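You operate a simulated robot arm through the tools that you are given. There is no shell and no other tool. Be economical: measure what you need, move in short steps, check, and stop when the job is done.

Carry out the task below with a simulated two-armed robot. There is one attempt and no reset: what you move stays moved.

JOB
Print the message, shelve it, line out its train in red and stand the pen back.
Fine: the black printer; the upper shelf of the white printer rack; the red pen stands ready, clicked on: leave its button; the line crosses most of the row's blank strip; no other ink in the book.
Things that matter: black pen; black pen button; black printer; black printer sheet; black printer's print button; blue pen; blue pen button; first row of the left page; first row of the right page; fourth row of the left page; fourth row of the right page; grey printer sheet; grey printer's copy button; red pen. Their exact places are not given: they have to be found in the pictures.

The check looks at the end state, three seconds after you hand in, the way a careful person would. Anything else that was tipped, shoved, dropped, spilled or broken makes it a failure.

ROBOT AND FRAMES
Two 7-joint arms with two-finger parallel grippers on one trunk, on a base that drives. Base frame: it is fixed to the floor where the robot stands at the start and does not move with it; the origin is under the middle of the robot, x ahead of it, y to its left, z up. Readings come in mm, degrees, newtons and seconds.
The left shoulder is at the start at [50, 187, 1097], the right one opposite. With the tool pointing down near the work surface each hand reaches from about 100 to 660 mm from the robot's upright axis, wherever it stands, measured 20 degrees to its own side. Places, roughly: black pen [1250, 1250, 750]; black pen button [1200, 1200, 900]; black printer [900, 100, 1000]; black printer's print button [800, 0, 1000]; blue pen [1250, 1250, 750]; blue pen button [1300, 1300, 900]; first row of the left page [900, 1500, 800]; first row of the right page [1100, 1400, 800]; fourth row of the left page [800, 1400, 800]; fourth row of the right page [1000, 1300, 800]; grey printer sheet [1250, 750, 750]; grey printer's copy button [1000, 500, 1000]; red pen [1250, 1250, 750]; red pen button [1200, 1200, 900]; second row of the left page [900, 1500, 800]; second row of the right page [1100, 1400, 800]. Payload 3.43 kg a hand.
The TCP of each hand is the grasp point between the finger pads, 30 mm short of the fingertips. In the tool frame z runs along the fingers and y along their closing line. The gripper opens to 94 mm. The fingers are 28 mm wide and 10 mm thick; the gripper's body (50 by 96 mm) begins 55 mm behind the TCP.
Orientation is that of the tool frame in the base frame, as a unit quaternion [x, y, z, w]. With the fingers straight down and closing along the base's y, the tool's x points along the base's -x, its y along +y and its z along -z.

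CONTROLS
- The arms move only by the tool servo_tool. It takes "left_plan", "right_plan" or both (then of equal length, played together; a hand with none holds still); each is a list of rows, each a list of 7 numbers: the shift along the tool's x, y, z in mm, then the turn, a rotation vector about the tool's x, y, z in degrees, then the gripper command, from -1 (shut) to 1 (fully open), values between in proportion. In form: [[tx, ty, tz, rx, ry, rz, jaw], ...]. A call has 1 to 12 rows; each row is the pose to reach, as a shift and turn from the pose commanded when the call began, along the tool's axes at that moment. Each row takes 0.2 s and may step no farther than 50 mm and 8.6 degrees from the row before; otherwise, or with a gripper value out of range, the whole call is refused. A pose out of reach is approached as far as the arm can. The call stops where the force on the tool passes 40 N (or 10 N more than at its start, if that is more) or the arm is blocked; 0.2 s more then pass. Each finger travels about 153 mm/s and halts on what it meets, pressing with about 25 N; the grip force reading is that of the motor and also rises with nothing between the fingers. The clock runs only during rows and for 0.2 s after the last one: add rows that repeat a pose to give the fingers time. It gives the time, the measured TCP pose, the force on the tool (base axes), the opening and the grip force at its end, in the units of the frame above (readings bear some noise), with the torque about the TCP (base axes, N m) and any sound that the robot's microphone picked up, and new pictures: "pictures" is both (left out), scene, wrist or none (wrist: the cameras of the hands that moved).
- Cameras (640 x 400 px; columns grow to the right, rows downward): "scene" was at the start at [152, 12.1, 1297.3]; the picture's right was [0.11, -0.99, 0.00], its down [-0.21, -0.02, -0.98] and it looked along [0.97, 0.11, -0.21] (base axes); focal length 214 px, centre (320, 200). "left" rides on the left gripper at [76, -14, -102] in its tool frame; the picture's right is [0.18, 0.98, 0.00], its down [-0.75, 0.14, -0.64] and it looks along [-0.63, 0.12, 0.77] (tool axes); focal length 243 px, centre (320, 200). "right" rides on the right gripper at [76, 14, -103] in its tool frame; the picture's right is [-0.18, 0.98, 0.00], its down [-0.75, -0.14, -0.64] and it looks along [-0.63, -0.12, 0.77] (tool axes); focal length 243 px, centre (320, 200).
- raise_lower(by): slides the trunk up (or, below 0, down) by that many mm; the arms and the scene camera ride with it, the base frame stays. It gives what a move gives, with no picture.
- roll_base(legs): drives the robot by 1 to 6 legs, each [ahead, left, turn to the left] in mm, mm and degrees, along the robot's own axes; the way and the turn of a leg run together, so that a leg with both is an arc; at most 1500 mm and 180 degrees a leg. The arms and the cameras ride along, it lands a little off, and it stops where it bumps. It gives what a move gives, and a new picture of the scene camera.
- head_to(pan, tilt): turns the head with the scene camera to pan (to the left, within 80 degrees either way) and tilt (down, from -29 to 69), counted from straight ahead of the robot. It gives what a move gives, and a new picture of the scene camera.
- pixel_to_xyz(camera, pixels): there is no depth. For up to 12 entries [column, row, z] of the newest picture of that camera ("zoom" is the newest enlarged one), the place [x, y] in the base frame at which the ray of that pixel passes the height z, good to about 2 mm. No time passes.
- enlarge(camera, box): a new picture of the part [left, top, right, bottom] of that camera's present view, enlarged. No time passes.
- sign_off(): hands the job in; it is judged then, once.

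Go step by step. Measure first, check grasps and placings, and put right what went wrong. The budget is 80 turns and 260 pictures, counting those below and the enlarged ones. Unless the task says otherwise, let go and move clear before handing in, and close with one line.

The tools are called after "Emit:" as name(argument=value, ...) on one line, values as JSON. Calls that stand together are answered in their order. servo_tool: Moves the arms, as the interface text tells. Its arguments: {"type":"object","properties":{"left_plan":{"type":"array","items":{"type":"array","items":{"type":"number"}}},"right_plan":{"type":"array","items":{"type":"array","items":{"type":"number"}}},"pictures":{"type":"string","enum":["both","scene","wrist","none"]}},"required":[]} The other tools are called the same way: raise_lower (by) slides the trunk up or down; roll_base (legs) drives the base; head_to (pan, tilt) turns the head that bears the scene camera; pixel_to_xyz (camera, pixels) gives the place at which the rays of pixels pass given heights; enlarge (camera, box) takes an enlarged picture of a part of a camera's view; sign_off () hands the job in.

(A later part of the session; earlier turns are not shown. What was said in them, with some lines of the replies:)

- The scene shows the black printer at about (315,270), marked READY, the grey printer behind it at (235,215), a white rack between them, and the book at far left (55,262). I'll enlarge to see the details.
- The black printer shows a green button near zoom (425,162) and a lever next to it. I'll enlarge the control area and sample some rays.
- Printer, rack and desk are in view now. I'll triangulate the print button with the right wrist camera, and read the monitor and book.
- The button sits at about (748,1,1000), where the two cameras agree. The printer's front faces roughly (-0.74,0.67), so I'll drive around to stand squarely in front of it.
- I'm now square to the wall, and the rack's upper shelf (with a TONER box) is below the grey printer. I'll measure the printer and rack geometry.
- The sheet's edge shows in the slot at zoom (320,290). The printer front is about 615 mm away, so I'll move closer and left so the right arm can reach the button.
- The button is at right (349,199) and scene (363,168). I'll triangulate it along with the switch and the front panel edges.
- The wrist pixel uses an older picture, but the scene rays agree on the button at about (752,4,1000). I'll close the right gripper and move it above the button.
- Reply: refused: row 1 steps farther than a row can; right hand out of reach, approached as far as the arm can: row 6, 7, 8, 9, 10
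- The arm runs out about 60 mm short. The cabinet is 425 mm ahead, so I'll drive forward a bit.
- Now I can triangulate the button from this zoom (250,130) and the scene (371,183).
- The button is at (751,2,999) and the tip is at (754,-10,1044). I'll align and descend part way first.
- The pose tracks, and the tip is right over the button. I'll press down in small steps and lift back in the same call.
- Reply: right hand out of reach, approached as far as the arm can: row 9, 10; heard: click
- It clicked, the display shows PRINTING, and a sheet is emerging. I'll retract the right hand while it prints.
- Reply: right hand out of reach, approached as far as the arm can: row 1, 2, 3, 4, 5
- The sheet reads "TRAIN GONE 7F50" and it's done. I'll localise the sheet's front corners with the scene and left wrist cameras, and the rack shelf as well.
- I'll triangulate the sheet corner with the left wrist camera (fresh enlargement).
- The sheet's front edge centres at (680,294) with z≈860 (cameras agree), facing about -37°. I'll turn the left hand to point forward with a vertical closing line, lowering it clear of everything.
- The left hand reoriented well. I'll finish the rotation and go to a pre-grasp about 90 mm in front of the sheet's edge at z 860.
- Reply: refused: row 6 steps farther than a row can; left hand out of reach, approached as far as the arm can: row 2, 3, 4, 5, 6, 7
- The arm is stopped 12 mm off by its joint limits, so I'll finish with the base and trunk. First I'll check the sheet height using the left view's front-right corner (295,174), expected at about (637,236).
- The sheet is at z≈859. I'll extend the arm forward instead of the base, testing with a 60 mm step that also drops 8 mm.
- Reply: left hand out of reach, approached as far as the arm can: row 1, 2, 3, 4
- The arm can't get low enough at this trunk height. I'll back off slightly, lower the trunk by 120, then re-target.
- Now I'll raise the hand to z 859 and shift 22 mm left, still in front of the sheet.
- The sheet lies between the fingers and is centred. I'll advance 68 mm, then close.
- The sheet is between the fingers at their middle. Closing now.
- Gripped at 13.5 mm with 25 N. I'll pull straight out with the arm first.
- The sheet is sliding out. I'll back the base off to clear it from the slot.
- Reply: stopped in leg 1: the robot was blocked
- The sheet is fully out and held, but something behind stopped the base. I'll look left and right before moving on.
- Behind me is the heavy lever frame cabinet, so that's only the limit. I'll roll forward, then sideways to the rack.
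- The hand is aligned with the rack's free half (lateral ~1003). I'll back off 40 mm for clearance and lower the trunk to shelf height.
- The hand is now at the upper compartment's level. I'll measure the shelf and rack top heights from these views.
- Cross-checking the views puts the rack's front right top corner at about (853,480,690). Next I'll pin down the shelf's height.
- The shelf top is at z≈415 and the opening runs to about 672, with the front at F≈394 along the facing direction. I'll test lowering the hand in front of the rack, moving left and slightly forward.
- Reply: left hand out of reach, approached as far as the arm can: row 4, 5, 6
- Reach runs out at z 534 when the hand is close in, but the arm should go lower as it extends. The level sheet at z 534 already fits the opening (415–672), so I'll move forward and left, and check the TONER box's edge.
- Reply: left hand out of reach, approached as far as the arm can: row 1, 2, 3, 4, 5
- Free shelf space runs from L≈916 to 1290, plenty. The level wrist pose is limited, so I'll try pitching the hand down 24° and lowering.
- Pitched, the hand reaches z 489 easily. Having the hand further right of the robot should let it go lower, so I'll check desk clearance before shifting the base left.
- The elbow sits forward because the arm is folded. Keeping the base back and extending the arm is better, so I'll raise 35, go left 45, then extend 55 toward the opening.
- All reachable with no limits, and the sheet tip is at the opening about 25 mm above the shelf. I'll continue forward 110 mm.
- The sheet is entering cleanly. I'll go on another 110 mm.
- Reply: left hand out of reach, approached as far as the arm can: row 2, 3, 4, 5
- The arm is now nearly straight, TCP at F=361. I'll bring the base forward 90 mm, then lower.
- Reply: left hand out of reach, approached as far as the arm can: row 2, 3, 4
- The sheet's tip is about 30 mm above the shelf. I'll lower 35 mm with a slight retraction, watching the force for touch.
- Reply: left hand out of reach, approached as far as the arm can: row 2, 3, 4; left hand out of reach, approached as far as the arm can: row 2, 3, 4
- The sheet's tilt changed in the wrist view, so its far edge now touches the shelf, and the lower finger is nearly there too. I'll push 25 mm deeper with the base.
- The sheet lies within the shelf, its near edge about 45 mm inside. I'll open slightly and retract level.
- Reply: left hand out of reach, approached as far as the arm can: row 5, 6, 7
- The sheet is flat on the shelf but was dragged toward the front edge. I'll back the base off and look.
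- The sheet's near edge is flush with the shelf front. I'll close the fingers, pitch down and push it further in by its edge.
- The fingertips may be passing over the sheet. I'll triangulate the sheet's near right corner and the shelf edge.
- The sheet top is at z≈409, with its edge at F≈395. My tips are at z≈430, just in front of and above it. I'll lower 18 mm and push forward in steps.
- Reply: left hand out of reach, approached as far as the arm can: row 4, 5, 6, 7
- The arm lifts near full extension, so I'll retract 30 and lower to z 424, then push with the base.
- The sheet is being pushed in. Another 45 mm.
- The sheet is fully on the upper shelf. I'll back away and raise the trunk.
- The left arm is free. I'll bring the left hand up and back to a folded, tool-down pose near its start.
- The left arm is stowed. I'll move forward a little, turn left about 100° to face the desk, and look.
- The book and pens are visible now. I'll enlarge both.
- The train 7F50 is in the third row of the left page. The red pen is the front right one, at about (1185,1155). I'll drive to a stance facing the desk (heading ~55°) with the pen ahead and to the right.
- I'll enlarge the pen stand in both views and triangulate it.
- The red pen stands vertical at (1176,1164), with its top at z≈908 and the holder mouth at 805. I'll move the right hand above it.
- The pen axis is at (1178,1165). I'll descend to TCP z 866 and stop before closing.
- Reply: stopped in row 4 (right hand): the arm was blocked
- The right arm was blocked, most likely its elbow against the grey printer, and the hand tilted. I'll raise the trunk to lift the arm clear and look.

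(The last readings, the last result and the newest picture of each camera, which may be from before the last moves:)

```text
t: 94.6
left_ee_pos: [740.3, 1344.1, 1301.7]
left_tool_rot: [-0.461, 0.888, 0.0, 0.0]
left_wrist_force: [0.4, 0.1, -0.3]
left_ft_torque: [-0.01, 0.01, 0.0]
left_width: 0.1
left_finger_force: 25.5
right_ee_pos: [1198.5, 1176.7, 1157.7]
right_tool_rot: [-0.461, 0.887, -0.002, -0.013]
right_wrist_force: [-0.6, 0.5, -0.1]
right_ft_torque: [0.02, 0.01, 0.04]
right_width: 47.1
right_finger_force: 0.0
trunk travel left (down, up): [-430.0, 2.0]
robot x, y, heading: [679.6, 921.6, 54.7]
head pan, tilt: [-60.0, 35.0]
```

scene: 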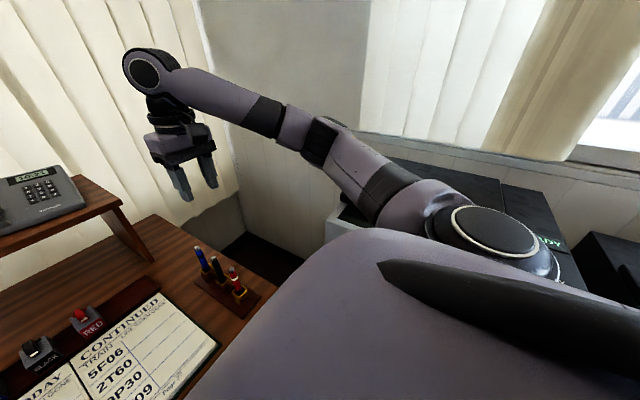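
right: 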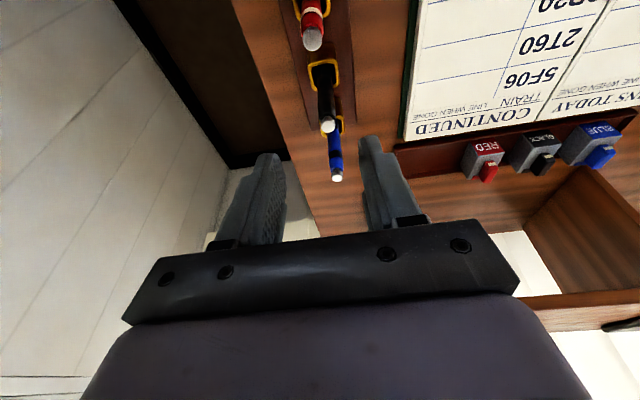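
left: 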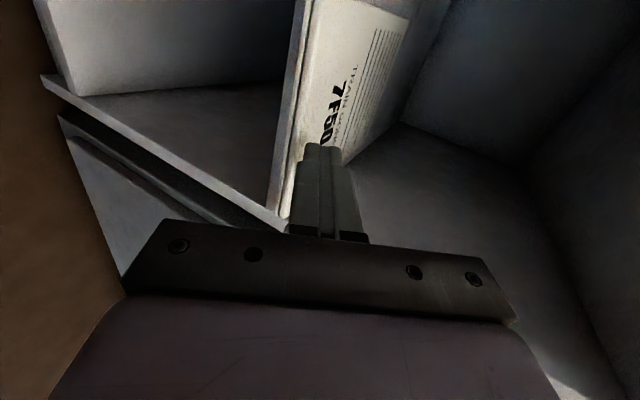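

The right upper arm is right over the printer. I'll move the base left and turn it right so the arm reaches the pen stretched, clear of the printer.

Emit:
roll_base(legs=[[0, 130, 0], [35, 0, -21]])

Emit:
head_to(pan=-35, tilt=38)

```text
t: 97.0
left_ee_pos: [805.4, 1394.6, 1302.3]
left_tool_rot: [-0.292, 0.956, 0.0, -0.001]
left_wrist_force: [0.3, -0.3, -0.2]
left_ft_torque: [0.02, 0.0, -0.02]
left_width: 0.0
left_finger_force: 25.5
right_ee_pos: [1173.8, 1074.9, 1156.8]
right_tool_rot: [-0.293, 0.956, 0.0, -0.012]
right_wrist_force: [-0.5, 0.0, -0.6]
right_ft_torque: [-0.02, 0.03, -0.02]
right_width: 47.2
right_finger_force: 0.0
trunk travel left (down, up): [-430.0, 2.0]
robot x, y, heading: [600.2, 1024.6, 34.2]
head pan, tilt: [-60.0, 35.0]
```

scene: 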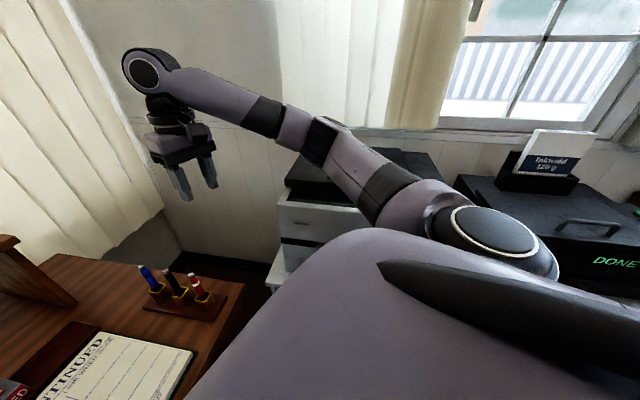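

```text
t: 97.8
left_ee_pos: [805.8, 1393.8, 1301.8]
left_tool_rot: [-0.292, 0.956, -0.001, 0.0]
left_wrist_force: [0.1, 0.0, 0.6]
left_ft_torque: [-0.03, -0.01, 0.0]
left_width: 0.0
left_finger_force: 25.0
right_ee_pos: [1173.0, 1075.1, 1156.8]
right_tool_rot: [-0.292, 0.956, 0.001, -0.012]
right_wrist_force: [-0.3, -0.8, -0.5]
right_ft_torque: [-0.01, -0.01, -0.03]
right_width: 47.0
right_finger_force: 0.0
trunk travel left (down, up): [-430.0, 2.0]
robot x, y, heading: [595.2, 1022.3, 33.8]
head pan, tilt: [-35.0, 38.0]
```

scene: 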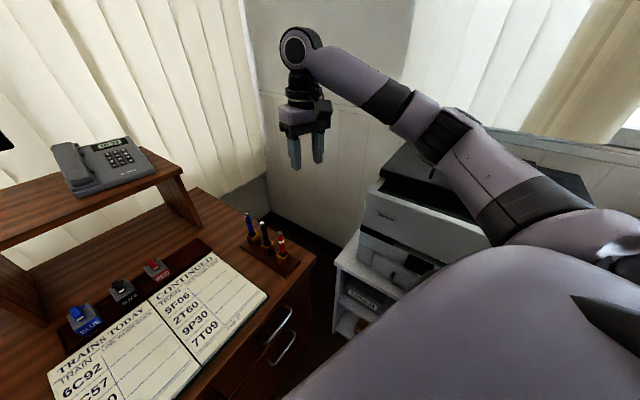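

The printer looks undisturbed. The pen is now 600 mm away, 20° to the right. I'll move the right hand above it.

Emit:
servo_tool(right_plan=[[-14, 18, 30, 0, -1.4, 0, 0], [-27, 36, 60, 0, -1.4, 0, 0], [-41, 54, 90, 0, -1.4, 0, 0], [-54, 72, 125, 0, -1.4, 0, 0], [-54, 72, 140, 0, -1.4, 0, 0], [-54, 72, 140, 0, -1.4, 0, 0]])

```text
t: 99.2
left_ee_pos: [804.4, 1394.7, 1302.5]
left_tool_rot: [-0.292, 0.957, -0.001, -0.002]
left_wrist_force: [0.8, -0.4, 1.3]
left_ft_torque: [-0.02, 0.03, -0.03]
left_width: 0.0
left_finger_force: 25.2
right_ee_pos: [1174.0, 1165.5, 1016.7]
right_tool_rot: [-0.293, 0.956, 0.005, 0.0]
right_wrist_force: [0.5, -0.5, -0.1]
right_ft_torque: [0.02, -0.01, -0.01]
right_width: 47.1
right_finger_force: 0.1
trunk travel left (down, up): [-430.0, 2.0]
robot x, y, heading: [593.9, 1022.6, 34.1]
head pan, tilt: [-35.0, 38.0]
```

scene: 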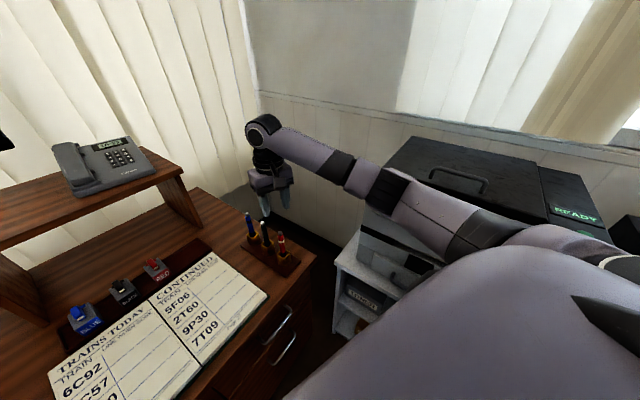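
right: 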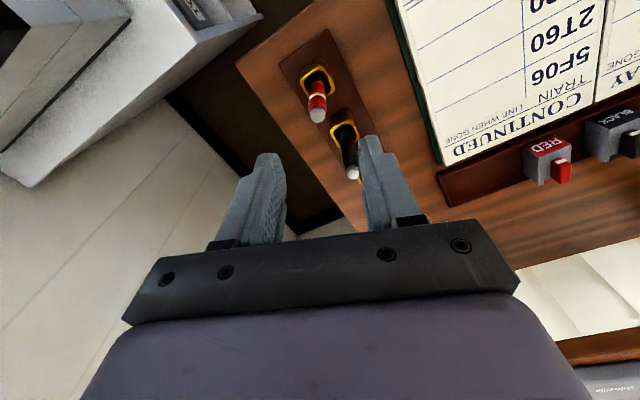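

Emit:
pixel_to_xyz(camera="right", pixels=[[317, 115, 908], [318, 78, 805], [352, 172, 908]])

Emit:
servo_tool(right_plan=[[-3, -2, 30, 0, 0, 0, 0], [-3, -2, 60, 0, 0, 0, 0], [-3, -2, 80, 0, 0, 0, 0], [-3, -2, 80, 0, 0, 0, 0]])

```text
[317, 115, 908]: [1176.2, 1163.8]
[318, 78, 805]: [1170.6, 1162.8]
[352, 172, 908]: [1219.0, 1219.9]
```

```text
t: 100.2
left_ee_pos: [805.0, 1393.9, 1301.6]
left_tool_rot: [-0.292, 0.956, -0.001, -0.001]
left_wrist_force: [-0.6, 0.4, 0.4]
left_ft_torque: [0.0, -0.01, -0.01]
left_width: 0.0
left_finger_force: 25.0
right_ee_pos: [1176.8, 1164.7, 937.3]
right_tool_rot: [-0.292, 0.956, 0.004, 0.0]
right_wrist_force: [0.0, 0.2, -0.4]
right_ft_torque: [-0.01, -0.01, 0.0]
right_width: 46.9
right_finger_force: 0.0
trunk travel left (down, up): [-430.0, 2.0]
robot x, y, heading: [596.9, 1024.0, 33.9]
head pan, tilt: [-35.0, 38.0]
```

scene: 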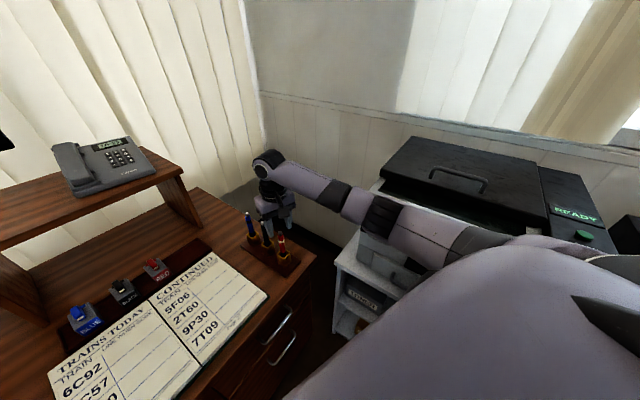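
right: 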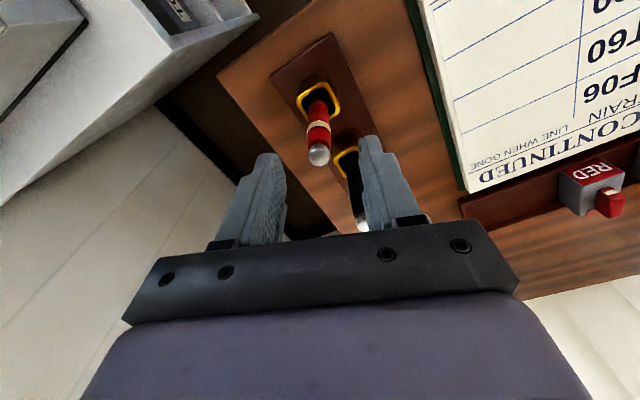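

Centred and clear of the black pen. Descending the remaining 71 mm and checking.

Emit:
servo_tool(right_plan=[[0, 0, 30, 0, 0, 0, 0], [0, 0, 55, 0, 0, 0, 0], [0, 0, 71, 0, 0, 0, 0], [0, 0, 71, 0, 0, 0, 0]])

Emit:
enlarge(camera="scene", box=[220, 140, 340, 290])

```text
t: 101.2
left_ee_pos: [804.2, 1394.5, 1301.3]
left_tool_rot: [-0.291, 0.957, -0.001, -0.001]
left_wrist_force: [0.3, -0.1, 0.5]
left_ft_torque: [0.01, 0.02, -0.01]
left_width: 0.2
left_finger_force: 25.5
right_ee_pos: [1177.3, 1165.8, 866.4]
right_tool_rot: [-0.292, 0.956, 0.004, 0.0]
right_wrist_force: [-1.2, 0.0, 0.8]
right_ft_torque: [-0.01, 0.01, 0.03]
right_width: 46.9
right_finger_force: 0.1
trunk travel left (down, up): [-430.0, 2.0]
robot x, y, heading: [599.4, 1022.6, 34.0]
head pan, tilt: [-35.0, 38.0]
```

scene: 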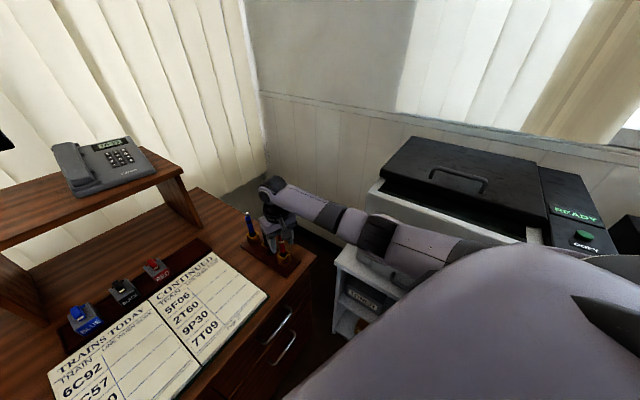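
right: 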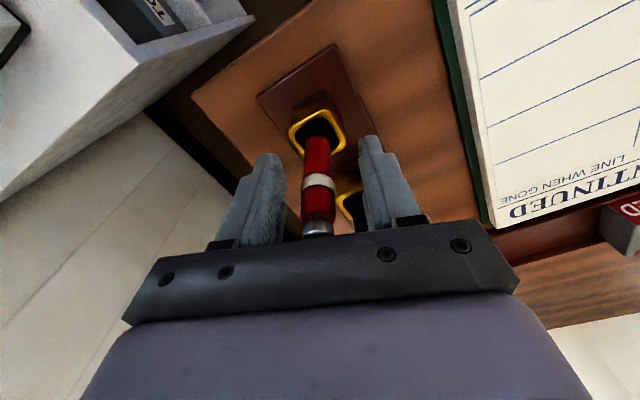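

```text
2.67 times, centred on (280, 215) of scene
```

zoom: 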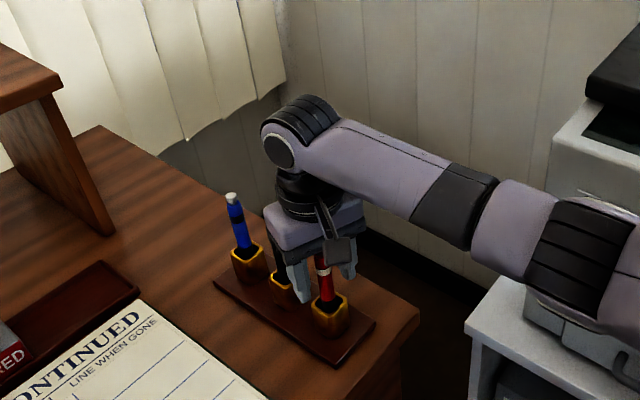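

The pen is centred between the fingers with its button below the palm. Closing.

Emit:
servo_tool(right_plan=[[0, 0, 0, 0, 0, 0, -0.5], [0, 0, 0, 0, 0, 0, -1], [0, 0, 0, 0, 0, 0, -1]], pictures="wrist")

```text
t: 102.0
left_ee_pos: [804.6, 1393.6, 1301.8]
left_tool_rot: [-0.292, 0.956, -0.001, 0.0]
left_wrist_force: [-0.2, 0.2, 0.4]
left_ft_torque: [-0.01, 0.0, 0.01]
left_width: 0.0
left_finger_force: 25.0
right_ee_pos: [1177.1, 1165.8, 866.9]
right_tool_rot: [-0.292, 0.956, 0.005, -0.001]
right_wrist_force: [0.6, -0.1, 0.8]
right_ft_torque: [0.07, 0.03, -0.02]
right_width: 16.1
right_finger_force: 25.0
trunk travel left (down, up): [-430.0, 2.0]
robot x, y, heading: [595.8, 1022.8, 34.0]
head pan, tilt: [-35.0, 38.0]
```

right: 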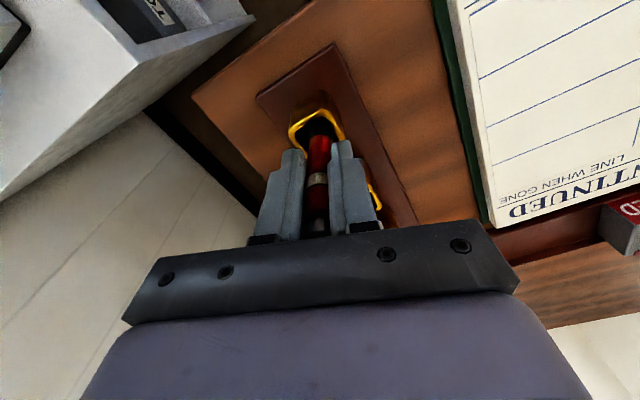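

Gripped at 16 mm. Lifting straight up 150.

Emit:
servo_tool(right_plan=[[0, 0, -25, 0, 0, 0, -1], [0, 0, -50, 0, 0, 0, -1], [0, 0, -90, 0, 0, 0, -1], [0, 0, -130, 0, 0, 0, -1], [0, 0, -150, 0, 0, 0, -1], [0, 0, -150, 0, 0, 0, -1]])

Emit:
enlarge(camera="scene", box=[200, 100, 340, 290])

```text
t: 103.5
left_ee_pos: [804.1, 1395.3, 1302.4]
left_tool_rot: [-0.293, 0.956, -0.002, -0.001]
left_wrist_force: [0.3, 0.0, -0.3]
left_ft_torque: [0.0, 0.02, 0.03]
left_width: 0.0
left_finger_force: 24.9
right_ee_pos: [1180.3, 1165.3, 1015.5]
right_tool_rot: [-0.292, 0.956, 0.005, -0.001]
right_wrist_force: [0.7, -0.6, -0.9]
right_ft_torque: [0.0, -0.02, -0.02]
right_width: 16.5
right_finger_force: 24.7
trunk travel left (down, up): [-430.0, 2.0]
robot x, y, heading: [597.2, 1022.9, 34.0]
head pan, tilt: [-35.0, 38.0]
```

scene: 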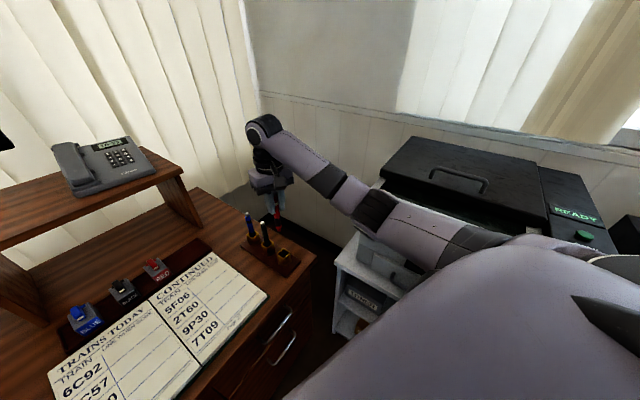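
right: 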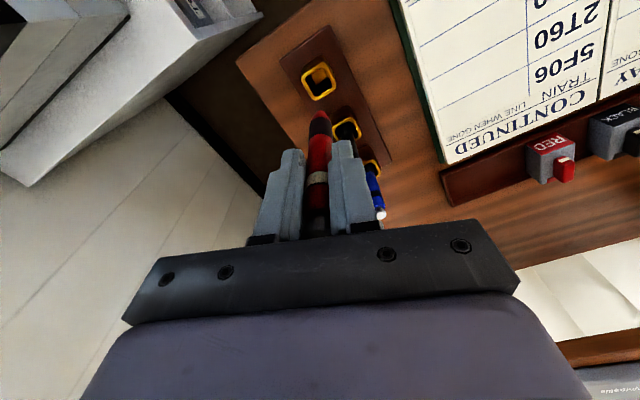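

```text
2.11 times, centred on (270, 195) of scene
```

zoom: 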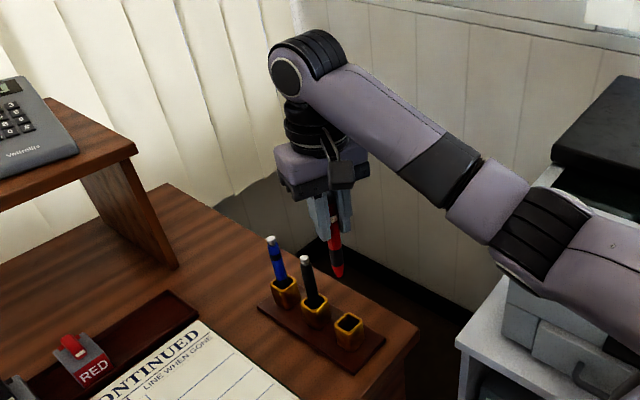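

The pen is out, with the nib at scene zoom (338,274). I'll find the tip's height.

Emit:
pixel_to_xyz(camera="zoom", pixels=[[338, 275, 900], [338, 275, 910], [338, 275, 920], [338, 275, 930]])

Emit:
pixel_to_xyz(camera="right", pixels=[[319, 112, 900], [319, 112, 910], [319, 112, 920], [319, 112, 930]])

Emit:
enlarge(camera="right", box=[260, 80, 380, 250])

```text
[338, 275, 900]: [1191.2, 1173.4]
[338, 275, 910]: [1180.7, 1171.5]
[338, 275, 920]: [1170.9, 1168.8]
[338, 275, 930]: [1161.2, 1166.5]
```

```text
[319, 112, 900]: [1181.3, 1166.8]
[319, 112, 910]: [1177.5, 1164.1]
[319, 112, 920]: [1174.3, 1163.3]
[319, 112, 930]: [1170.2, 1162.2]
```

```text
2.35 times, centred on (320, 165) of right
```

zoom: 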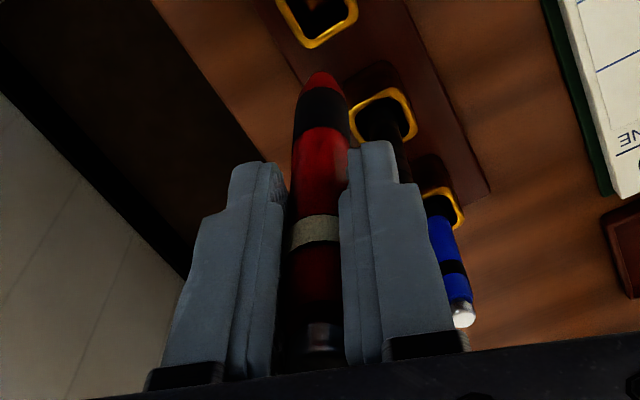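

The tip is 107 mm below the TCP and on its axis. I'll pull the hand back and up, then shift the base left and turn to face the left page.

Emit:
servo_tool(right_plan=[[20, 0, -15, 0, 0, 0, -1], [50, 0, -30, 0, 0, 0, -1], [80, 0, -45, 0, 0, 0, -1], [110, 0, -60, 0, 0, 0, -1], [135, 0, -70, 0, 0, 0, -1], [135, 0, -70, 0, 0, 0, -1]], pictures="none")

Emit:
roll_base(legs=[[0, 0, 21], [0, 150, 0]])

Emit:
head_to(pan=5, tilt=48)

```text
t: 104.8
left_ee_pos: [804.6, 1394.9, 1301.9]
left_tool_rot: [-0.291, 0.957, -0.001, -0.001]
left_wrist_force: [0.3, 0.1, -0.3]
left_ft_torque: [0.02, -0.01, 0.03]
left_width: 0.0
left_finger_force: 24.7
right_ee_pos: [1066.1, 1089.1, 1087.9]
right_tool_rot: [-0.292, 0.956, 0.004, -0.001]
right_wrist_force: [0.6, -0.4, -0.3]
right_ft_torque: [-0.03, -0.02, -0.01]
right_width: 16.3
right_finger_force: 24.9
trunk travel left (down, up): [-430.0, 2.0]
robot x, y, heading: [595.3, 1023.4, 33.9]
head pan, tilt: [-35.0, 38.0]
```

```text
t: 107.3
left_ee_pos: [536.4, 1530.9, 1301.4]
left_tool_rot: [-0.461, 0.887, -0.002, 0.0]
left_wrist_force: [-0.5, 1.5, -0.3]
left_ft_torque: [0.0, -0.02, 0.02]
left_width: 0.0
left_finger_force: 24.9
right_ee_pos: [889.4, 1338.8, 1086.7]
right_tool_rot: [-0.462, 0.887, 0.004, -0.002]
right_wrist_force: [-0.9, 0.8, -0.1]
right_ft_torque: [0.0, 0.0, -0.01]
right_width: 16.5
right_finger_force: 25.1
trunk travel left (down, up): [-430.0, 2.0]
robot x, y, heading: [471.8, 1109.0, 54.7]
head pan, tilt: [-35.0, 38.0]
```

scene: 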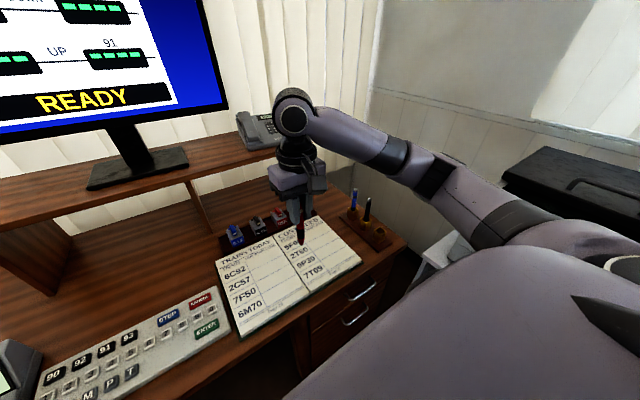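

```text
t: 108.4
left_ee_pos: [535.0, 1529.9, 1301.5]
left_tool_rot: [-0.461, 0.887, -0.001, -0.001]
left_wrist_force: [-0.6, -0.4, 0.0]
left_ft_torque: [0.0, 0.0, -0.02]
left_width: 0.0
left_finger_force: 24.2
right_ee_pos: [890.2, 1337.7, 1087.4]
right_tool_rot: [-0.462, 0.887, 0.005, -0.001]
right_wrist_force: [1.2, -0.1, -0.7]
right_ft_torque: [-0.03, -0.04, 0.02]
right_width: 16.8
right_finger_force: 24.4
trunk travel left (down, up): [-430.0, 2.0]
robot x, y, heading: [474.2, 1109.1, 54.9]
head pan, tilt: [5.0, 48.0]
5 turns are left
```

scene: 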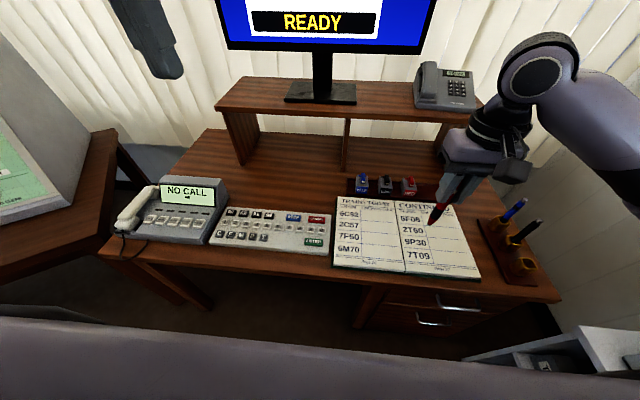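

Only five turns are left, so I'll batch. The row-3 blank strip is around scene (362–402,238). I'm taking the enlargements, a grid of rays at two heights, and moving the pen to hover over the strip.

Emit:
enlarge(camera="scene", box=[325, 190, 415, 280])

Emit:
pixel_to_xyz(camera="zoom", pixels=[[260, 180, 780], [260, 240, 780], [320, 180, 780], [320, 240, 780], [380, 180, 780], [380, 240, 780], [440, 180, 780], [440, 240, 780], [260, 180, 790], [260, 240, 790], [440, 180, 790], [440, 240, 790]])

Emit:
servo_tool(right_plan=[[-20, 7, 25, 0, 0, 0, -1], [-40, 13, 50, 0, 0, 0, -1], [-60, 20, 75, 0, 0, 0, -1], [-80, 26, 100, 0, 0, 0, -1], [-100, 32, 125, 0, 0, 0, -1], [-116, 38, 147, 0, 0, 0, -1], [-116, 38, 147, 0, 0, 0, -1]])

Emit:
enlarge(camera="right", box=[220, 40, 420, 165])

Emit:
pixel_to_xyz(camera="right", pixels=[[270, 60, 780], [270, 110, 780], [320, 60, 780], [320, 110, 780], [370, 60, 780], [370, 110, 780], [420, 60, 780], [420, 110, 780], [320, 60, 790], [320, 110, 790], [420, 60, 790], [420, 110, 790]])

```text
4.44 times, centred on (370, 235) of scene
```

zoom: 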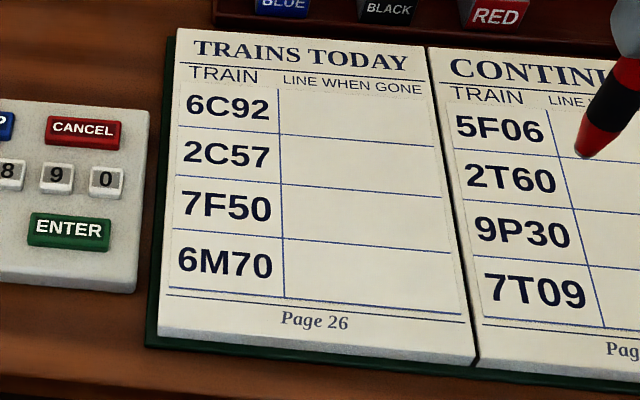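

```text
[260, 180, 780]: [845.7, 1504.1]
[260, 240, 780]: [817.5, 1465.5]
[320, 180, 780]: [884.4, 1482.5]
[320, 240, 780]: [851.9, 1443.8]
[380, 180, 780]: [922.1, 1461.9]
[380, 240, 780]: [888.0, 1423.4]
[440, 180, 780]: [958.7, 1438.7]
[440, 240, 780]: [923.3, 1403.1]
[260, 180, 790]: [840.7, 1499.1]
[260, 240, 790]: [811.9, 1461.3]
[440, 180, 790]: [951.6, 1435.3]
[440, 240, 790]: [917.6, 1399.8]
```

```text
t: 110.0
left_ee_pos: [534.7, 1530.6, 1302.1]
left_tool_rot: [-0.461, 0.888, -0.001, 0.0]
left_wrist_force: [-0.2, 0.9, -0.5]
left_ft_torque: [-0.02, 0.02, 0.04]
left_width: 0.2
left_finger_force: 25.3
right_ee_pos: [923.9, 1457.7, 938.8]
right_tool_rot: [-0.462, 0.887, 0.004, -0.001]
right_wrist_force: [0.1, 0.0, -0.2]
right_ft_torque: [0.0, 0.01, -0.01]
right_width: 16.6
right_finger_force: 24.8
trunk travel left (down, up): [-430.0, 2.0]
robot x, y, heading: [476.4, 1112.1, 54.9]
head pan, tilt: [5.0, 48.0]
```

scene: 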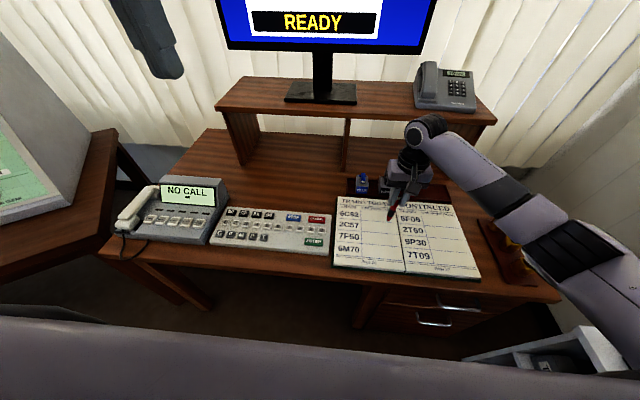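
right: 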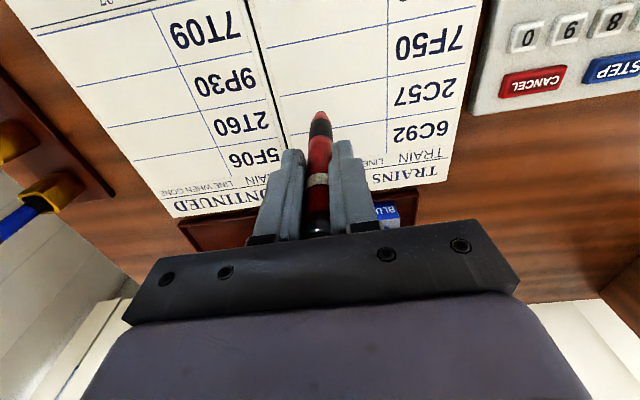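

```text
3.20 times, centred on (320, 102) of right
```

zoom: 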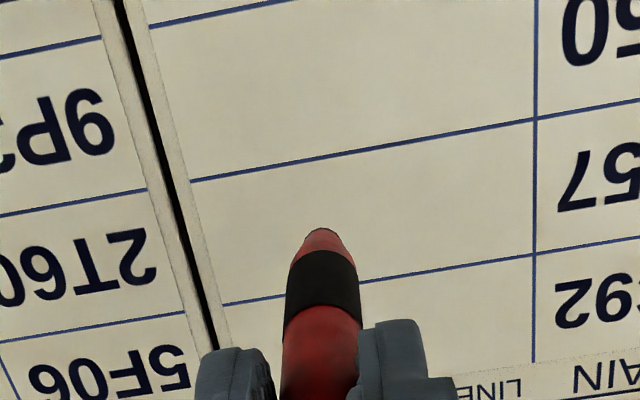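

```text
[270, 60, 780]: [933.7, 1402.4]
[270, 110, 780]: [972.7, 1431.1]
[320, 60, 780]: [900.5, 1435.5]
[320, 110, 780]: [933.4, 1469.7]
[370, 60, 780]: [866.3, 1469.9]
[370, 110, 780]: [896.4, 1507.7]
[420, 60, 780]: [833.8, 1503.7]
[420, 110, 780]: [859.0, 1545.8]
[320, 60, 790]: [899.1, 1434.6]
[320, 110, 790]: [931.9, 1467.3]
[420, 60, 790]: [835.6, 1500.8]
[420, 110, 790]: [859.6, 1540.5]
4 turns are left
```

The blank strip's centre runs from about (860,1477) to (936,1419), both cameras agreeing, and the tip hovers at z≈831. I'll probe down at the strip's start until it touches, draw along the strip and back over it, lift and check.

Emit:
servo_tool(right_plan=[[8, 22, 8, 0, 0, 0, -1], [15, 43, 18, 0, 0, 0, -1], [22.8, 64.6, 30, 0, 0, 0, -1], [22.8, 64.6, 30, 0, 0, 0, -1]], pictures="none")

Emit:
servo_tool(right_plan=[[0, 0, 12, 0, 0, 0, -1], [0, 0, 20, 0, 0, 0, -1], [0, 0, 24, 0, 0, 0, -1], [0, 0, 27, 0, 0, 0, -1], [0, 0, 30, 0, 0, 0, -1], [0, 0, 32, 0, 0, 0, -1], [0, 0, 34, 0, 0, 0, -1], [0, 0, 36, 0, 0, 0, -1], [0, 0, 38, 0, 0, 0, -1], [0, 0, 40, 0, 0, 0, -1], [0, 0, 42, 0, 0, 0, -1], [0, 0, 44, 0, 0, 0, -1]], pictures="none")

Emit:
servo_tool(right_plan=[[0.8, -19, 0, 0, 0, 0, -1], [1.6, -38, 0, 0, 0, 0, -1], [2.4, -57, 0, 0, 0, 0, -1], [3.2, -76, 0, 0, 0, 0, -1], [4, -95, 0, 0, 0, 0, -1], [4, -95, 0, 0, 0, 0, -1]], pictures="none")

Emit:
servo_tool(right_plan=[[0, 0, -30, 0, 0, 0, -1], [0, 0, -70, 0, 0, 0, -1], [0, 0, -70, 0, 0, 0, -1]], pictures="both")

Emit:
enlarge(camera="scene", box=[325, 190, 415, 280])

Emit:
enlarge(camera="right", box=[220, 40, 500, 215])

```text
t: 111.0
left_ee_pos: [536.7, 1528.7, 1300.9]
left_tool_rot: [-0.461, 0.888, 0.0, -0.001]
left_wrist_force: [0.5, 0.4, -0.2]
left_ft_torque: [-0.01, 0.03, -0.01]
left_width: 0.0
left_finger_force: 25.1
right_ee_pos: [858.3, 1474.3, 909.5]
right_tool_rot: [-0.46, 0.888, 0.005, -0.001]
right_wrist_force: [0.7, -0.2, 0.6]
right_ft_torque: [-0.01, 0.0, -0.01]
right_width: 16.4
right_finger_force: 24.9
trunk travel left (down, up): [-430.0, 2.0]
robot x, y, heading: [476.0, 1110.7, 55.1]
head pan, tilt: [5.0, 48.0]
```

```text
t: 113.6
left_ee_pos: [534.8, 1528.7, 1301.8]
left_tool_rot: [-0.46, 0.888, -0.001, 0.0]
left_wrist_force: [0.3, 0.9, 0.3]
left_ft_torque: [0.0, -0.04, -0.05]
left_width: 0.2
left_finger_force: 25.4
right_ee_pos: [855.9, 1474.7, 868.5]
right_tool_rot: [-0.461, 0.887, 0.005, 0.0]
right_wrist_force: [1.9, 0.2, 20.3]
right_ft_torque: [0.08, -0.21, 0.01]
right_width: 17.1
right_finger_force: 24.5
trunk travel left (down, up): [-430.0, 2.0]
robot x, y, heading: [473.7, 1109.0, 55.0]
head pan, tilt: [5.0, 48.0]
```

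```text
t: 115.0
left_ee_pos: [533.8, 1529.5, 1301.2]
left_tool_rot: [-0.461, 0.888, -0.001, 0.0]
left_wrist_force: [1.3, -0.5, 0.1]
left_ft_torque: [-0.05, 0.03, 0.02]
left_width: 0.0
left_finger_force: 24.5
right_ee_pos: [932.1, 1417.2, 868.2]
right_tool_rot: [-0.462, 0.887, 0.005, 0.001]
right_wrist_force: [-4.1, 3.6, 22.0]
right_ft_torque: [0.46, 0.42, 0.01]
right_width: 16.8
right_finger_force: 24.9
trunk travel left (down, up): [-430.0, 2.0]
robot x, y, heading: [472.9, 1107.8, 54.8]
head pan, tilt: [5.0, 48.0]
```

```text
t: 115.8
left_ee_pos: [535.2, 1529.8, 1301.9]
left_tool_rot: [-0.461, 0.887, -0.001, 0.0]
left_wrist_force: [0.3, -0.1, -0.5]
left_ft_torque: [0.0, 0.02, 0.0]
left_width: 0.0
left_finger_force: 24.8
right_ee_pos: [934.4, 1416.2, 935.0]
right_tool_rot: [-0.461, 0.887, 0.005, -0.001]
right_wrist_force: [-0.6, 0.6, -0.4]
right_ft_torque: [0.02, -0.01, -0.04]
right_width: 16.8
right_finger_force: 24.8
trunk travel left (down, up): [-430.0, 2.0]
robot x, y, heading: [477.0, 1109.3, 55.0]
head pan, tilt: [5.0, 48.0]
```

scene: 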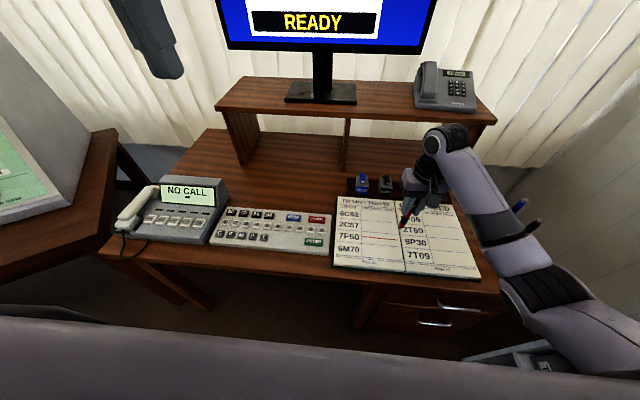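
right: 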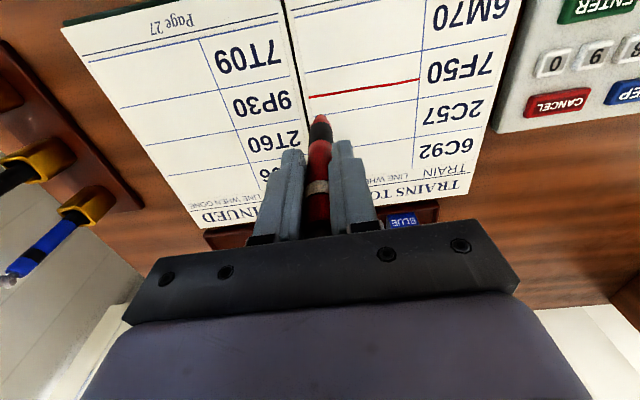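

```text
4.44 times, centred on (370, 235) of scene
```

zoom: 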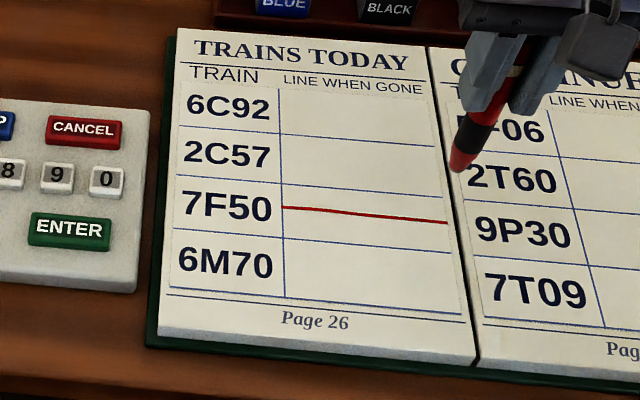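

```text
2.29 times, centred on (360, 128) of right
3 turns are left
```

zoom: 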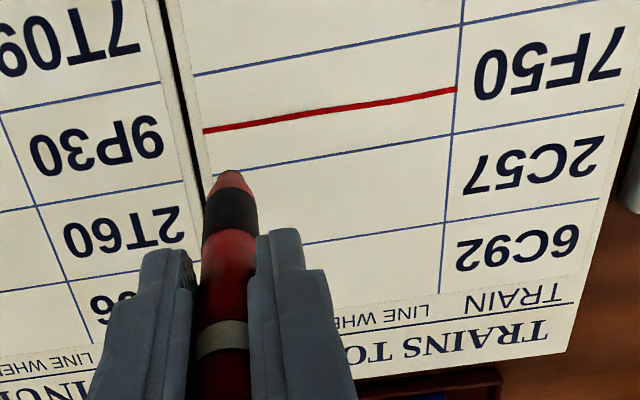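

The red line runs across the 7F50 strip, nicely. Next I'll lift, drive back to the pen-stand stance and hover the pen near the empty holder, gathering measurements in the same turn.

Emit:
servo_tool(right_plan=[[0, 0, -35, 0, 0, 0, -1], [-12, -2, -70, 0, 0, 0, -1], [-24, -4, -100, 0, 0, 0, -1], [-36, -6, -125, 0, 0, 0, -1], [-48, -7.5, -125, 0, 0, 0, -1], [-48, -7.5, -125, 0, 0, 0, -1]], pictures="none")

Emit:
roll_base(legs=[[0, -149, 0], [0, 0, -21]])

Emit:
head_to(pan=-35, tilt=38)

Emit:
servo_tool(right_plan=[[0, 0, 15, 0, 0, 0, -1], [0, 0, 30, 0, 0, 0, -1], [0, 0, 30, 0, 0, 0, -1]], pictures="both")

Emit:
pixel_to_xyz(camera="right", pixels=[[280, 60, 805], [320, 60, 805], [360, 60, 805], [280, 90, 805], [320, 90, 805], [360, 90, 805], [320, 110, 920], [320, 120, 920], [330, 110, 920], [320, 115, 930], [320, 115, 910]])

Emit:
enlarge(camera="scene", box=[200, 100, 340, 290])

Emit:
enlarge(camera="right", box=[240, 40, 400, 240])

```text
t: 117.2
left_ee_pos: [536.1, 1529.1, 1301.6]
left_tool_rot: [-0.461, 0.888, -0.002, 0.0]
left_wrist_force: [-0.1, 0.3, 0.5]
left_ft_torque: [-0.02, 0.01, 0.05]
left_width: 0.0
left_finger_force: 25.4
right_ee_pos: [968.1, 1451.2, 1061.8]
right_tool_rot: [-0.462, 0.887, 0.004, -0.001]
right_wrist_force: [-0.2, 0.5, -0.4]
right_ft_torque: [-0.01, 0.0, 0.02]
right_width: 16.9
right_finger_force: 25.0
trunk travel left (down, up): [-430.0, 2.0]
robot x, y, heading: [475.0, 1109.7, 54.9]
head pan, tilt: [5.0, 48.0]
```

```text
t: 119.7
left_ee_pos: [805.6, 1393.3, 1300.9]
left_tool_rot: [-0.29, 0.957, -0.001, 0.0]
left_wrist_force: [0.6, 0.1, -0.3]
left_ft_torque: [-0.01, 0.0, 0.02]
left_width: 0.3
left_finger_force: 25.7
right_ee_pos: [1180.6, 1165.5, 1060.6]
right_tool_rot: [-0.291, 0.957, 0.004, -0.001]
right_wrist_force: [-0.3, 0.5, 0.3]
right_ft_torque: [0.02, -0.02, 0.0]
right_width: 16.7
right_finger_force: 25.0
trunk travel left (down, up): [-430.0, 2.0]
robot x, y, heading: [595.4, 1022.1, 33.8]
head pan, tilt: [5.0, 48.0]
```

scene: 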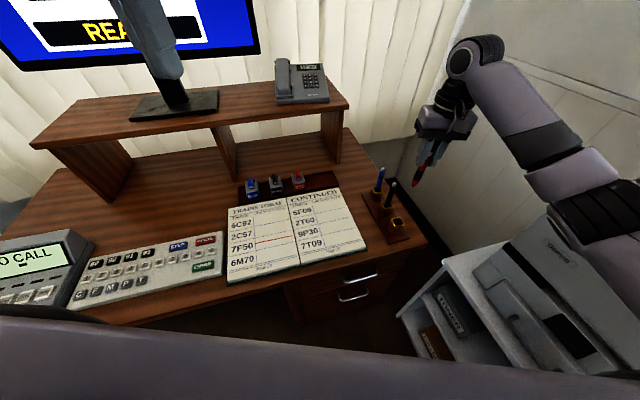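

```text
t: 120.8
left_ee_pos: [806.6, 1393.6, 1302.1]
left_tool_rot: [-0.289, 0.957, -0.002, -0.001]
left_wrist_force: [0.0, 0.4, -0.3]
left_ft_torque: [0.03, 0.01, 0.02]
left_width: 0.0
left_finger_force: 24.8
right_ee_pos: [1179.7, 1164.1, 1061.0]
right_tool_rot: [-0.29, 0.957, 0.004, 0.0]
right_wrist_force: [-0.7, 0.3, -1.1]
right_ft_torque: [-0.01, 0.03, -0.01]
right_width: 16.7
right_finger_force: 25.0
trunk travel left (down, up): [-430.0, 2.0]
robot x, y, heading: [594.9, 1022.7, 33.7]
head pan, tilt: [-35.0, 38.0]
```

scene: 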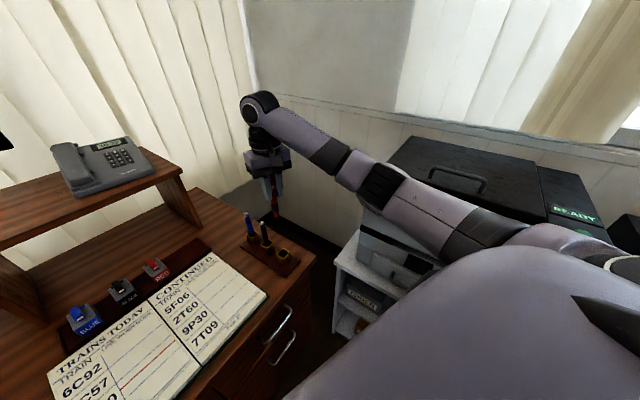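

```text
t: 121.6
left_ee_pos: [806.0, 1394.5, 1302.0]
left_tool_rot: [-0.29, 0.957, -0.002, -0.001]
left_wrist_force: [-0.1, 0.5, -0.1]
left_ft_torque: [0.01, -0.01, 0.01]
left_width: 0.0
left_finger_force: 25.0
right_ee_pos: [1180.3, 1165.0, 1030.8]
right_tool_rot: [-0.289, 0.957, 0.004, -0.001]
right_wrist_force: [-1.0, -0.3, -1.1]
right_ft_torque: [-0.03, 0.0, -0.05]
right_width: 16.5
right_finger_force: 25.0
trunk travel left (down, up): [-430.0, 2.0]
robot x, y, heading: [594.5, 1022.4, 33.7]
head pan, tilt: [-35.0, 38.0]
```

scene: 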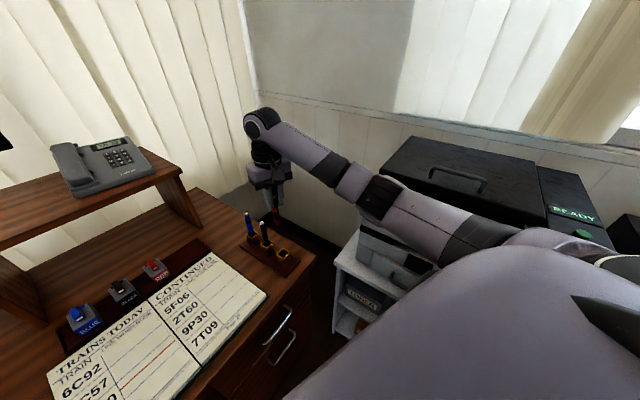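
right: 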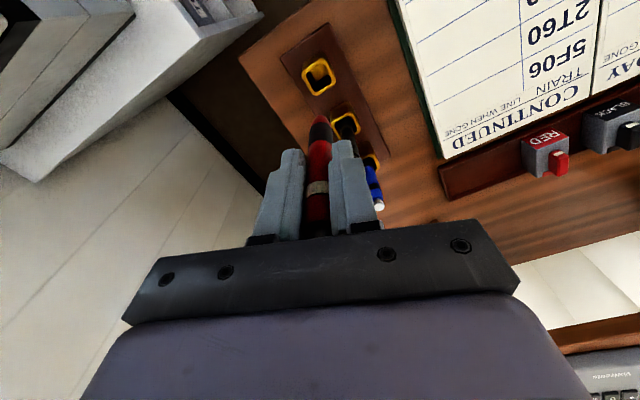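

```text
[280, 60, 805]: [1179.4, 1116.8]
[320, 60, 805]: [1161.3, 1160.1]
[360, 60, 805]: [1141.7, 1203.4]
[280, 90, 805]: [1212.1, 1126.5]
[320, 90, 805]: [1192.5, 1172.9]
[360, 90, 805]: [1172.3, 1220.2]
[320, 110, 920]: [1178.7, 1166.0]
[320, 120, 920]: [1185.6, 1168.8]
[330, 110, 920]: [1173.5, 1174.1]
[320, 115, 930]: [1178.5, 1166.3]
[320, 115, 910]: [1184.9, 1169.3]
```

```text
2.11 times, centred on (270, 195) of scene
```

zoom: 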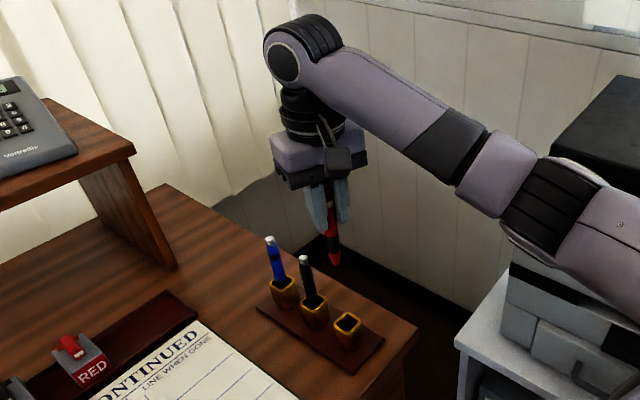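

```text
2.00 times, centred on (320, 140) of right
2 turns are left
```

zoom: 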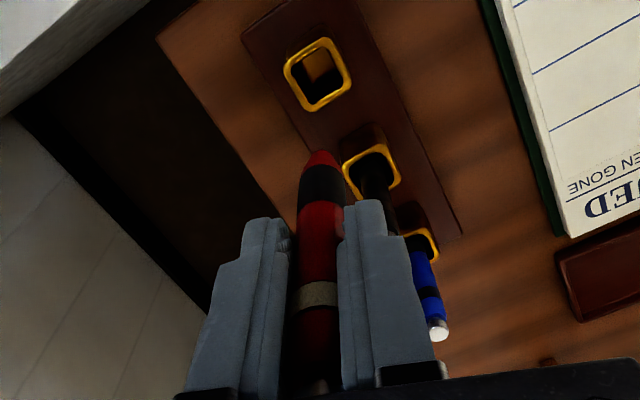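

The holder mouth is at about (1180,1166), directly under the pen (TCP 1180,1165). I'll descend into it without letting go and check before releasing.

Emit:
servo_tool(right_plan=[[0.5, 0.3, 30, 0, 0, 0, -1], [0.5, 0.3, 60, 0, 0, 0, -1], [0.5, 0.3, 85, 0, 0, 0, -1], [0.5, 0.3, 105, 0, 0, 0, -1], [0.5, 0.3, 120, 0, 0, 0, -1], [0.5, 0.3, 132, 0, 0, 0, -1], [0.5, 0.3, 142, 0, 0, 0, -1], [0.5, 0.3, 150, 0, 0, 0, -1], [0.5, 0.3, 157, 0, 0, 0, -1], [0.5, 0.3, 162, 0, 0, 0, -1], [0.5, 0.3, 162, 0, 0, 0, -1]], pictures="both")

Emit:
enlarge(camera="right", box=[240, 40, 400, 240])

Emit:
enlarge(camera="scene", box=[220, 140, 340, 290])

```text
t: 124.0
left_ee_pos: [806.4, 1393.4, 1302.0]
left_tool_rot: [-0.29, 0.957, -0.001, 0.0]
left_wrist_force: [0.8, -0.1, -0.3]
left_ft_torque: [0.02, 0.01, 0.02]
left_width: 0.0
left_finger_force: 25.0
right_ee_pos: [1177.9, 1166.2, 868.8]
right_tool_rot: [-0.291, 0.957, 0.005, 0.0]
right_wrist_force: [-0.2, -1.0, -0.4]
right_ft_torque: [-0.11, 0.07, -0.04]
right_width: 16.7
right_finger_force: 24.6
trunk travel left (down, up): [-430.0, 2.0]
robot x, y, heading: [595.5, 1021.0, 33.7]
head pan, tilt: [-35.0, 38.0]
```

scene: 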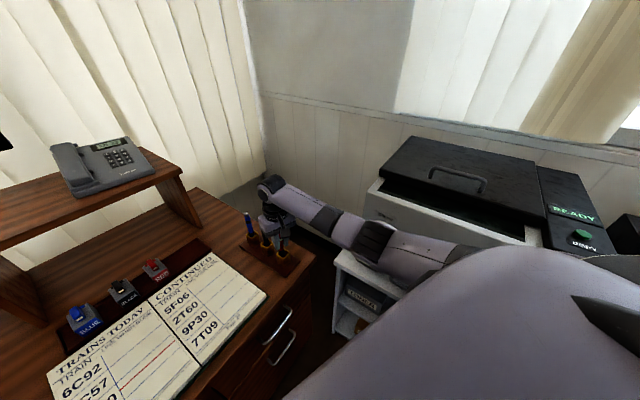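
right: 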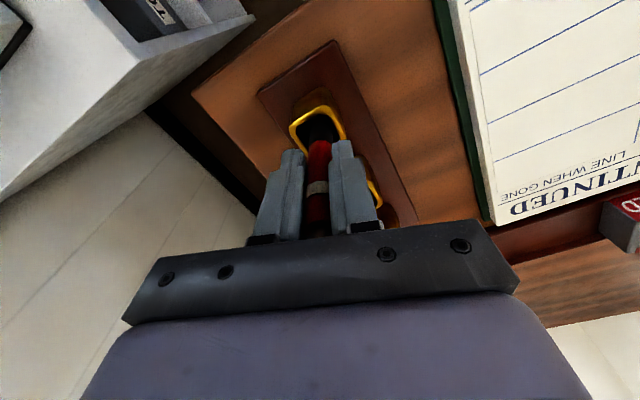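

```text
2.00 times, centred on (320, 140) of right
```

zoom: 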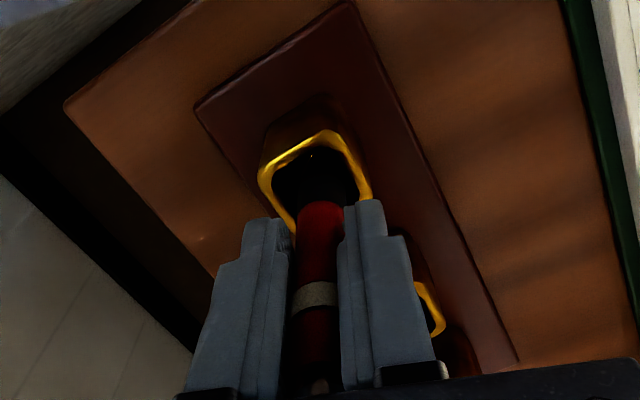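

```text
2.67 times, centred on (280, 215) of scene
1 turns are left
```

zoom: 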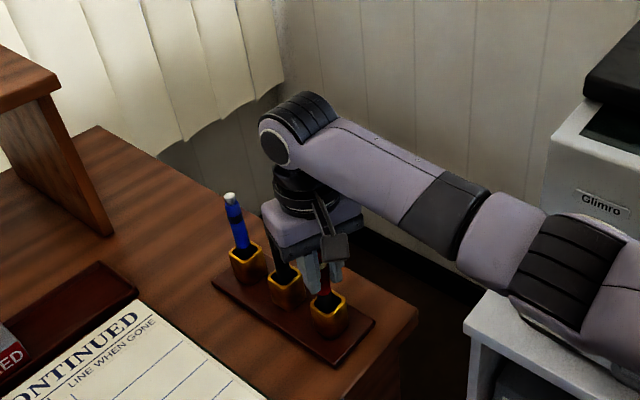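

The pen is down in its holder and no force shows. I'll open, lift straight clear, then hand the job in.

The 7F50 message is printed and on the upper rack shelf, its row is lined out in red, and the red pen is back in its stand. I released the pen and signed off in one final step, so I haven't checked how it stands.

Emit:
servo_tool(right_plan=[[0, 0, 2, 0, 0, 0, -1], [0, 0, 2, 0, 0, 0, -0.5], [0, 0, 2, 0, 0, 0, 0], [0, 0, 2, 0, 0, 0, 0], [0, 0, -15, 0, 0, 0, 0], [0, 0, -40, 0, 0, 0, 0], [0, 0, -75, 0, 0, 0, 0], [0, 0, -115, 0, 0, 0, 0], [0, 0, -150, 0, 0, 0, 0], [0, 0, -170, 0, 0, 0, 0], [0, 0, -170, 0, 0, 0, 0]], pictures="none")

Emit:
sign_off()

```text
t: 126.4
left_ee_pos: [807.4, 1393.5, 1301.6]
left_tool_rot: [-0.29, 0.957, 0.0, -0.001]
left_wrist_force: [-0.6, 0.0, 0.3]
left_ft_torque: [0.03, -0.03, 0.0]
left_width: 0.2
left_finger_force: 25.0
right_ee_pos: [1181.0, 1164.0, 1039.5]
right_tool_rot: [-0.29, 0.957, 0.004, 0.0]
right_wrist_force: [0.3, 0.7, 0.0]
right_ft_torque: [0.02, 0.01, 0.01]
right_width: 46.9
right_finger_force: 0.0
trunk travel left (down, up): [-430.0, 2.0]
robot x, y, heading: [596.7, 1026.3, 33.6]
head pan, tilt: [-35.0, 38.0]
```

```text
The job is handed in.
```

The job is handed in: the 7F50 message is printed and on the rack's upper shelf, its row is lined out in red, and the red pen was let go in its holder; I took no picture after letting go, and my right arm was blocked once, probably against the grey printer, which looked unmoved.
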